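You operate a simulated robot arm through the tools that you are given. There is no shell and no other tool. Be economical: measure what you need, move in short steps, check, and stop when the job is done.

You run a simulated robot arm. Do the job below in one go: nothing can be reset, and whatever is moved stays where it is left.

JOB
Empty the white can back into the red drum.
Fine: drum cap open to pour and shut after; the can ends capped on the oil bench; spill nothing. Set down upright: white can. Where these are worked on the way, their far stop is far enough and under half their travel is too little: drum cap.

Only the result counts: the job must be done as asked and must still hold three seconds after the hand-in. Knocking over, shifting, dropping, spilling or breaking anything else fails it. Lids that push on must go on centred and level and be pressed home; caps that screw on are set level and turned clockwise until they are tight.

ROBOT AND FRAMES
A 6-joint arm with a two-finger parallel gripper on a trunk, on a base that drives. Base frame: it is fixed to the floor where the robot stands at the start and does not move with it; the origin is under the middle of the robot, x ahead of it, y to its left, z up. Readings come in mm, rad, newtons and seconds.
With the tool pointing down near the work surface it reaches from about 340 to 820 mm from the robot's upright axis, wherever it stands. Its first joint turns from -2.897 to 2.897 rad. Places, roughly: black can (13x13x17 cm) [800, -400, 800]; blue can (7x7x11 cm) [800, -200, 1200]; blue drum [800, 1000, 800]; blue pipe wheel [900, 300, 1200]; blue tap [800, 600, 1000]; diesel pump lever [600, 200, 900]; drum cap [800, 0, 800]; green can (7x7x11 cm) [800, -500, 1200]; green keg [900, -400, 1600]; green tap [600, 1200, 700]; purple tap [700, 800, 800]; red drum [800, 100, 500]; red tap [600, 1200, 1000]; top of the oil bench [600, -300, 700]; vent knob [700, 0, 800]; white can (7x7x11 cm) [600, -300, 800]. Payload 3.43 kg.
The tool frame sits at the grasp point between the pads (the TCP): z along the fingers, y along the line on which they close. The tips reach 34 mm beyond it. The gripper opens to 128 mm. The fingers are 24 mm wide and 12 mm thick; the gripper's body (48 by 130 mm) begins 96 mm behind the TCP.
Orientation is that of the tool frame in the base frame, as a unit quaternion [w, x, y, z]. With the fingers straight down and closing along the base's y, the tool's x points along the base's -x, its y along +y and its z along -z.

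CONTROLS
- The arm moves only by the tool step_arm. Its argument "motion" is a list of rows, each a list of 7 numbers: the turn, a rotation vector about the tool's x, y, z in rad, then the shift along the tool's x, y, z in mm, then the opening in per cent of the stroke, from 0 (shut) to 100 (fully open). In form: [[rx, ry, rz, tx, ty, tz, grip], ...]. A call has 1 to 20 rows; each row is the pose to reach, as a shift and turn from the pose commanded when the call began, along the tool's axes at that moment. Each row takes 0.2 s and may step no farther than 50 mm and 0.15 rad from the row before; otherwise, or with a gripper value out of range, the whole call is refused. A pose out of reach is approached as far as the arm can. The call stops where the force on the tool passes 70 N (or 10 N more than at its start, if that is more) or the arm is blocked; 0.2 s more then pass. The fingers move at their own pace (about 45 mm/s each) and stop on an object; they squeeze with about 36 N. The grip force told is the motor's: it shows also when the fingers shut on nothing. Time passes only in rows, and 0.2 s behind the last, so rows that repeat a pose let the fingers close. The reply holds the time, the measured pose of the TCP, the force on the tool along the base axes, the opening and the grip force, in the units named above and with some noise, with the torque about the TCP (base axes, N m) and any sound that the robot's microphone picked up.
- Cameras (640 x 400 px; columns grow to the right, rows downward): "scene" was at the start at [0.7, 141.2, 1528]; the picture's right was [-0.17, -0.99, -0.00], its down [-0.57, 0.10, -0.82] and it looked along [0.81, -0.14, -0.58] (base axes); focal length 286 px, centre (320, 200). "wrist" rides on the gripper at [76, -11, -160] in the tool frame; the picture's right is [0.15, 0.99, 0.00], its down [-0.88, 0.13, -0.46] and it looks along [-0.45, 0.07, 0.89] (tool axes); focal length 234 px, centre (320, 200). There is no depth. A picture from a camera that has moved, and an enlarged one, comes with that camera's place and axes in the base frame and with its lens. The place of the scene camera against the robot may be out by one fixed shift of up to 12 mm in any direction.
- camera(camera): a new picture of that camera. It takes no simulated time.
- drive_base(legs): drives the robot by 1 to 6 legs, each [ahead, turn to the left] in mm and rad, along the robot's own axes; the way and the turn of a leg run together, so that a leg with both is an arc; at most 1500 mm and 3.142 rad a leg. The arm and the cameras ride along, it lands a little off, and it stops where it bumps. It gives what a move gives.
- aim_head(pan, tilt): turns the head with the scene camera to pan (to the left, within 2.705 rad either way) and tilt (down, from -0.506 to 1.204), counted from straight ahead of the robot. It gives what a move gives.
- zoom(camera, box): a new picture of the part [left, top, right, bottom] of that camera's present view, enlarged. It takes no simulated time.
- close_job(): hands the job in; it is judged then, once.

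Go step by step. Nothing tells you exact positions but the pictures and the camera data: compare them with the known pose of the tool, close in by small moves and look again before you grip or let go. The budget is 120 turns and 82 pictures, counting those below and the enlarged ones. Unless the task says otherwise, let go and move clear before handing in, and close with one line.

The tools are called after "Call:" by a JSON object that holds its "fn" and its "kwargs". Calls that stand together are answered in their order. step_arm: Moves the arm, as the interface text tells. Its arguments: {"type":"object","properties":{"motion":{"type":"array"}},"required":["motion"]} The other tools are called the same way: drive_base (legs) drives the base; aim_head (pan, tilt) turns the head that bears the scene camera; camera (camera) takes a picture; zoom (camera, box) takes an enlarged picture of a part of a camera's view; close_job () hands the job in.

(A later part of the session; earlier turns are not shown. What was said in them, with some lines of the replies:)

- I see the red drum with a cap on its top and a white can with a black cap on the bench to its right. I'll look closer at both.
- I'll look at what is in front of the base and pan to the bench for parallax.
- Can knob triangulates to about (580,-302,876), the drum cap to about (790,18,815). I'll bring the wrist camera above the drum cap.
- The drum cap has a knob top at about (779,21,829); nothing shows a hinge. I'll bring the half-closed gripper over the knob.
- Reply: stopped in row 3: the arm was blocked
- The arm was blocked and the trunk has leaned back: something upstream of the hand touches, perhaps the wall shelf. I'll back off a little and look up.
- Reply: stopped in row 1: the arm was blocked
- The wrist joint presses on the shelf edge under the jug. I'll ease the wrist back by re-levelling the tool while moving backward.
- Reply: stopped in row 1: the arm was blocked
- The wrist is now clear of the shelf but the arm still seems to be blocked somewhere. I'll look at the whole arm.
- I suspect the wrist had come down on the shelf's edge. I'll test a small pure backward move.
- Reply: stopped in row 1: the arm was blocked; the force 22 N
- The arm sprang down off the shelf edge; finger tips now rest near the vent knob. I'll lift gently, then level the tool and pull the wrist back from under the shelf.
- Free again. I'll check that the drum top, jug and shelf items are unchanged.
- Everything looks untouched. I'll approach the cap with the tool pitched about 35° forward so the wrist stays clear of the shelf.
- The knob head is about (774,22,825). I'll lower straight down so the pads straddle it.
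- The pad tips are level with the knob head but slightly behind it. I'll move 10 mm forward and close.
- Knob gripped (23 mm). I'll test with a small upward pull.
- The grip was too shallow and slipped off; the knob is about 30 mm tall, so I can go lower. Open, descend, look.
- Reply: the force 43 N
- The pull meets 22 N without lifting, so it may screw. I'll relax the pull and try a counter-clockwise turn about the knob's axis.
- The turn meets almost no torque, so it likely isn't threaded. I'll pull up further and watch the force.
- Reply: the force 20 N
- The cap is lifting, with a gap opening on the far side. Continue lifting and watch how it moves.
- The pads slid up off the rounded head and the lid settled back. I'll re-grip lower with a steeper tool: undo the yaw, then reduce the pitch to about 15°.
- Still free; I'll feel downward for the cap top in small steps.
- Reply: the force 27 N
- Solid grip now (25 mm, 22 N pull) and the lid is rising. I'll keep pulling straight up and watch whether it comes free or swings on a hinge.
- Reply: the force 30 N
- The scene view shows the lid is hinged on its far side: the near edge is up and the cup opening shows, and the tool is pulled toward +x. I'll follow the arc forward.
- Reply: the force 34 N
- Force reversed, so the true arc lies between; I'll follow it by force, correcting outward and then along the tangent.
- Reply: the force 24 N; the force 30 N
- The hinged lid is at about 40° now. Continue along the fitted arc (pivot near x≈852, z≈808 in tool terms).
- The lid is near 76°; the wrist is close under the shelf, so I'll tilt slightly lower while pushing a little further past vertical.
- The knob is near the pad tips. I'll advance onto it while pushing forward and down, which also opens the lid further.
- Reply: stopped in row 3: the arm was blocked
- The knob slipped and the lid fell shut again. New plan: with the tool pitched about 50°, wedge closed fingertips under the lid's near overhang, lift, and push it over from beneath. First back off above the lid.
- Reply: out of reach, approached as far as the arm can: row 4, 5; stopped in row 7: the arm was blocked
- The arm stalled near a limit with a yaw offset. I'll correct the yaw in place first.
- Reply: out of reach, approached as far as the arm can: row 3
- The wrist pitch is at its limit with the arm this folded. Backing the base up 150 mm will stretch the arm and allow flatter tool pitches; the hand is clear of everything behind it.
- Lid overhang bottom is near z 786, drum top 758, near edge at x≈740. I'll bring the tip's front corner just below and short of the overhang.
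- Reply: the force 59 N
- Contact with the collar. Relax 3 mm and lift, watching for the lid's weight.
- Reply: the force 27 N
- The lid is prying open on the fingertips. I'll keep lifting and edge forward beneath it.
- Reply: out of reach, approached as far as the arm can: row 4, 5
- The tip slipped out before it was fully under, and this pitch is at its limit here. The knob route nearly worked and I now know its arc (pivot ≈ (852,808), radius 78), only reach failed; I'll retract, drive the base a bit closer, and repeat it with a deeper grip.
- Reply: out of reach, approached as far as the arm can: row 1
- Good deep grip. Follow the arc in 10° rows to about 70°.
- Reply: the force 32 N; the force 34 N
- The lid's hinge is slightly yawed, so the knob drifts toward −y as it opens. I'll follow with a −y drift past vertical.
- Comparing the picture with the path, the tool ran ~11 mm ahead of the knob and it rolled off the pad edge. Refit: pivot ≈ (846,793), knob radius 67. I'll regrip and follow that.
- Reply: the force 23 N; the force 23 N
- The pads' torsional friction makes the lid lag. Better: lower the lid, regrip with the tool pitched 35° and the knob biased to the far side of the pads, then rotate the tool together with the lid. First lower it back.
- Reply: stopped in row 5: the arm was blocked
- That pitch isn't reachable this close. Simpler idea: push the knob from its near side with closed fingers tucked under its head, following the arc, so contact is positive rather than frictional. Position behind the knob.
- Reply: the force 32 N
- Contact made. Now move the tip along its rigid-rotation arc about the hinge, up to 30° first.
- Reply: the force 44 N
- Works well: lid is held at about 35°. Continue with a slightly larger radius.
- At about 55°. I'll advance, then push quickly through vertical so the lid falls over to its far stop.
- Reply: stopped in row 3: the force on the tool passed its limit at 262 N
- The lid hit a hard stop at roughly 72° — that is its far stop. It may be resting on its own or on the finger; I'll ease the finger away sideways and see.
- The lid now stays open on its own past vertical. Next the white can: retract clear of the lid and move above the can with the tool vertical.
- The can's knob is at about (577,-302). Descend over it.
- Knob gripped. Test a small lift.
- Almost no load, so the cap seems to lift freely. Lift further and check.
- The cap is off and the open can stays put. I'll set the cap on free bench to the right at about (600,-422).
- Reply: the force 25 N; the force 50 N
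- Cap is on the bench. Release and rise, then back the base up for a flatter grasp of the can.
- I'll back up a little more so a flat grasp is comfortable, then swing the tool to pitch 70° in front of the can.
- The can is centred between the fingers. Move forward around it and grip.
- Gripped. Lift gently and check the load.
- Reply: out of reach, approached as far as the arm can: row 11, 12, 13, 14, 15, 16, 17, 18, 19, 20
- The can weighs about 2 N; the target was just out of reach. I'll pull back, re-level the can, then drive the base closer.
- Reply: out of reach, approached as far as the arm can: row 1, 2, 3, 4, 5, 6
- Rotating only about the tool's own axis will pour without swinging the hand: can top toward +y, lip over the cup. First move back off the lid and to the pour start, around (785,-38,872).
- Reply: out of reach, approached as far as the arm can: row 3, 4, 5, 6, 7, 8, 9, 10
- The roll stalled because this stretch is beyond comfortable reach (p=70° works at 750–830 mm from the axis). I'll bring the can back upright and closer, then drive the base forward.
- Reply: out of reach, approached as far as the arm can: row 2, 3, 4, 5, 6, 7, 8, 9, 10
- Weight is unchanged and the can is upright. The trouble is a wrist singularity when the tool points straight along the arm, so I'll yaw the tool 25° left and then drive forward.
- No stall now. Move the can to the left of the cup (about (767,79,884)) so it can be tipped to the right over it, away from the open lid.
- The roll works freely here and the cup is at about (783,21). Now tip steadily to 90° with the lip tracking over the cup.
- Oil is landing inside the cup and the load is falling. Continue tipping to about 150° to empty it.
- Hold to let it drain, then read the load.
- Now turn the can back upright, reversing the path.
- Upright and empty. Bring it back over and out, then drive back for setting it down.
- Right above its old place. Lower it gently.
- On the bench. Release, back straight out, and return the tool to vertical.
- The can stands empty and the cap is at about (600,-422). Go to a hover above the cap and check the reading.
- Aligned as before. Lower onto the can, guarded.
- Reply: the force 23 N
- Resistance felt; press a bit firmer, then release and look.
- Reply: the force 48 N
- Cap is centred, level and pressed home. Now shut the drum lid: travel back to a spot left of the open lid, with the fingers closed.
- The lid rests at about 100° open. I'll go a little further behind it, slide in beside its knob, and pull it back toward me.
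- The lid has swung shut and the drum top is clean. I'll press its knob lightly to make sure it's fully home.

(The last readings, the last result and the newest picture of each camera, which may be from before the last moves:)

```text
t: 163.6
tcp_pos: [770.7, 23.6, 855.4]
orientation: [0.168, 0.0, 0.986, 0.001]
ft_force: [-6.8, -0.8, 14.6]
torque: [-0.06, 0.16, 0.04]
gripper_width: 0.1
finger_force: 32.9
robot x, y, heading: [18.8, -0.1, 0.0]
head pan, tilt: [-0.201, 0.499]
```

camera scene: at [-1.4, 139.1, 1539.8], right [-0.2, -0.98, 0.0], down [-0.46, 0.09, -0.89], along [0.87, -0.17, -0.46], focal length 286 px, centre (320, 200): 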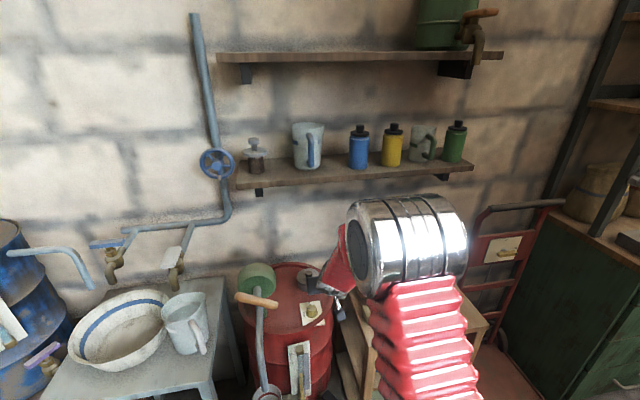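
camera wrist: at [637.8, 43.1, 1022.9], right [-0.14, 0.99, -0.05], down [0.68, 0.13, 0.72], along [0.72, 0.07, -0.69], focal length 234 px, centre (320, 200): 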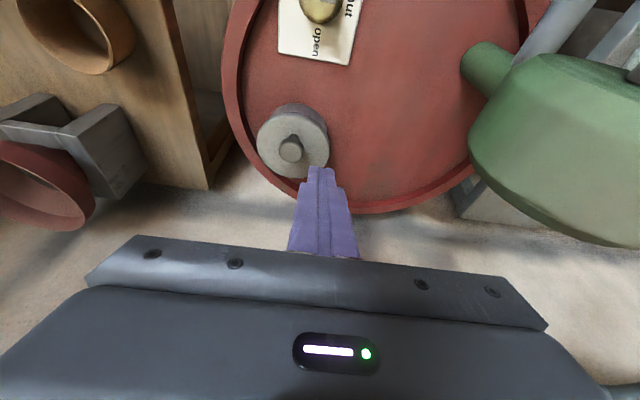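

Firm contact, lid is home. Retreat clear.

Call:
{"fn": "step_arm", "kwargs": {"motion": [[0, 0, 0, -6, 0, -19, 0], [0, 0, 0, -13, 0, -38, 0], [0, 0, 0, 30, 0, -53, 0], [0, 0, 0, 75, 0, -69, 0], [0, 0, 0, 120, 0, -84, 0], [0, 0, 0, 120, 0, -84, 0]]}}

Call:
{"fn": "close_job", "kwargs": {}}

```text
t: 164.9
tcp_pos: [630.2, 21.5, 892.1]
orientation: [0.166, 0.0, 0.986, 0.001]
ft_force: [0.0, 0.4, 0.1]
torque: [-0.03, 0.02, -0.02]
gripper_width: 0.2
finger_force: 32.8
robot x, y, heading: [19.4, -3.2, -0.003]
head pan, tilt: [-0.201, 0.499]
```

```text
The job is handed in.
```

The white can was tipped out into the red drum, the drum cap is shut, and the can stands upright and capped on the oil bench; I saw no spill in the pictures, but early on the arm hit the wall shelf under the jug (everything there still looked in place).
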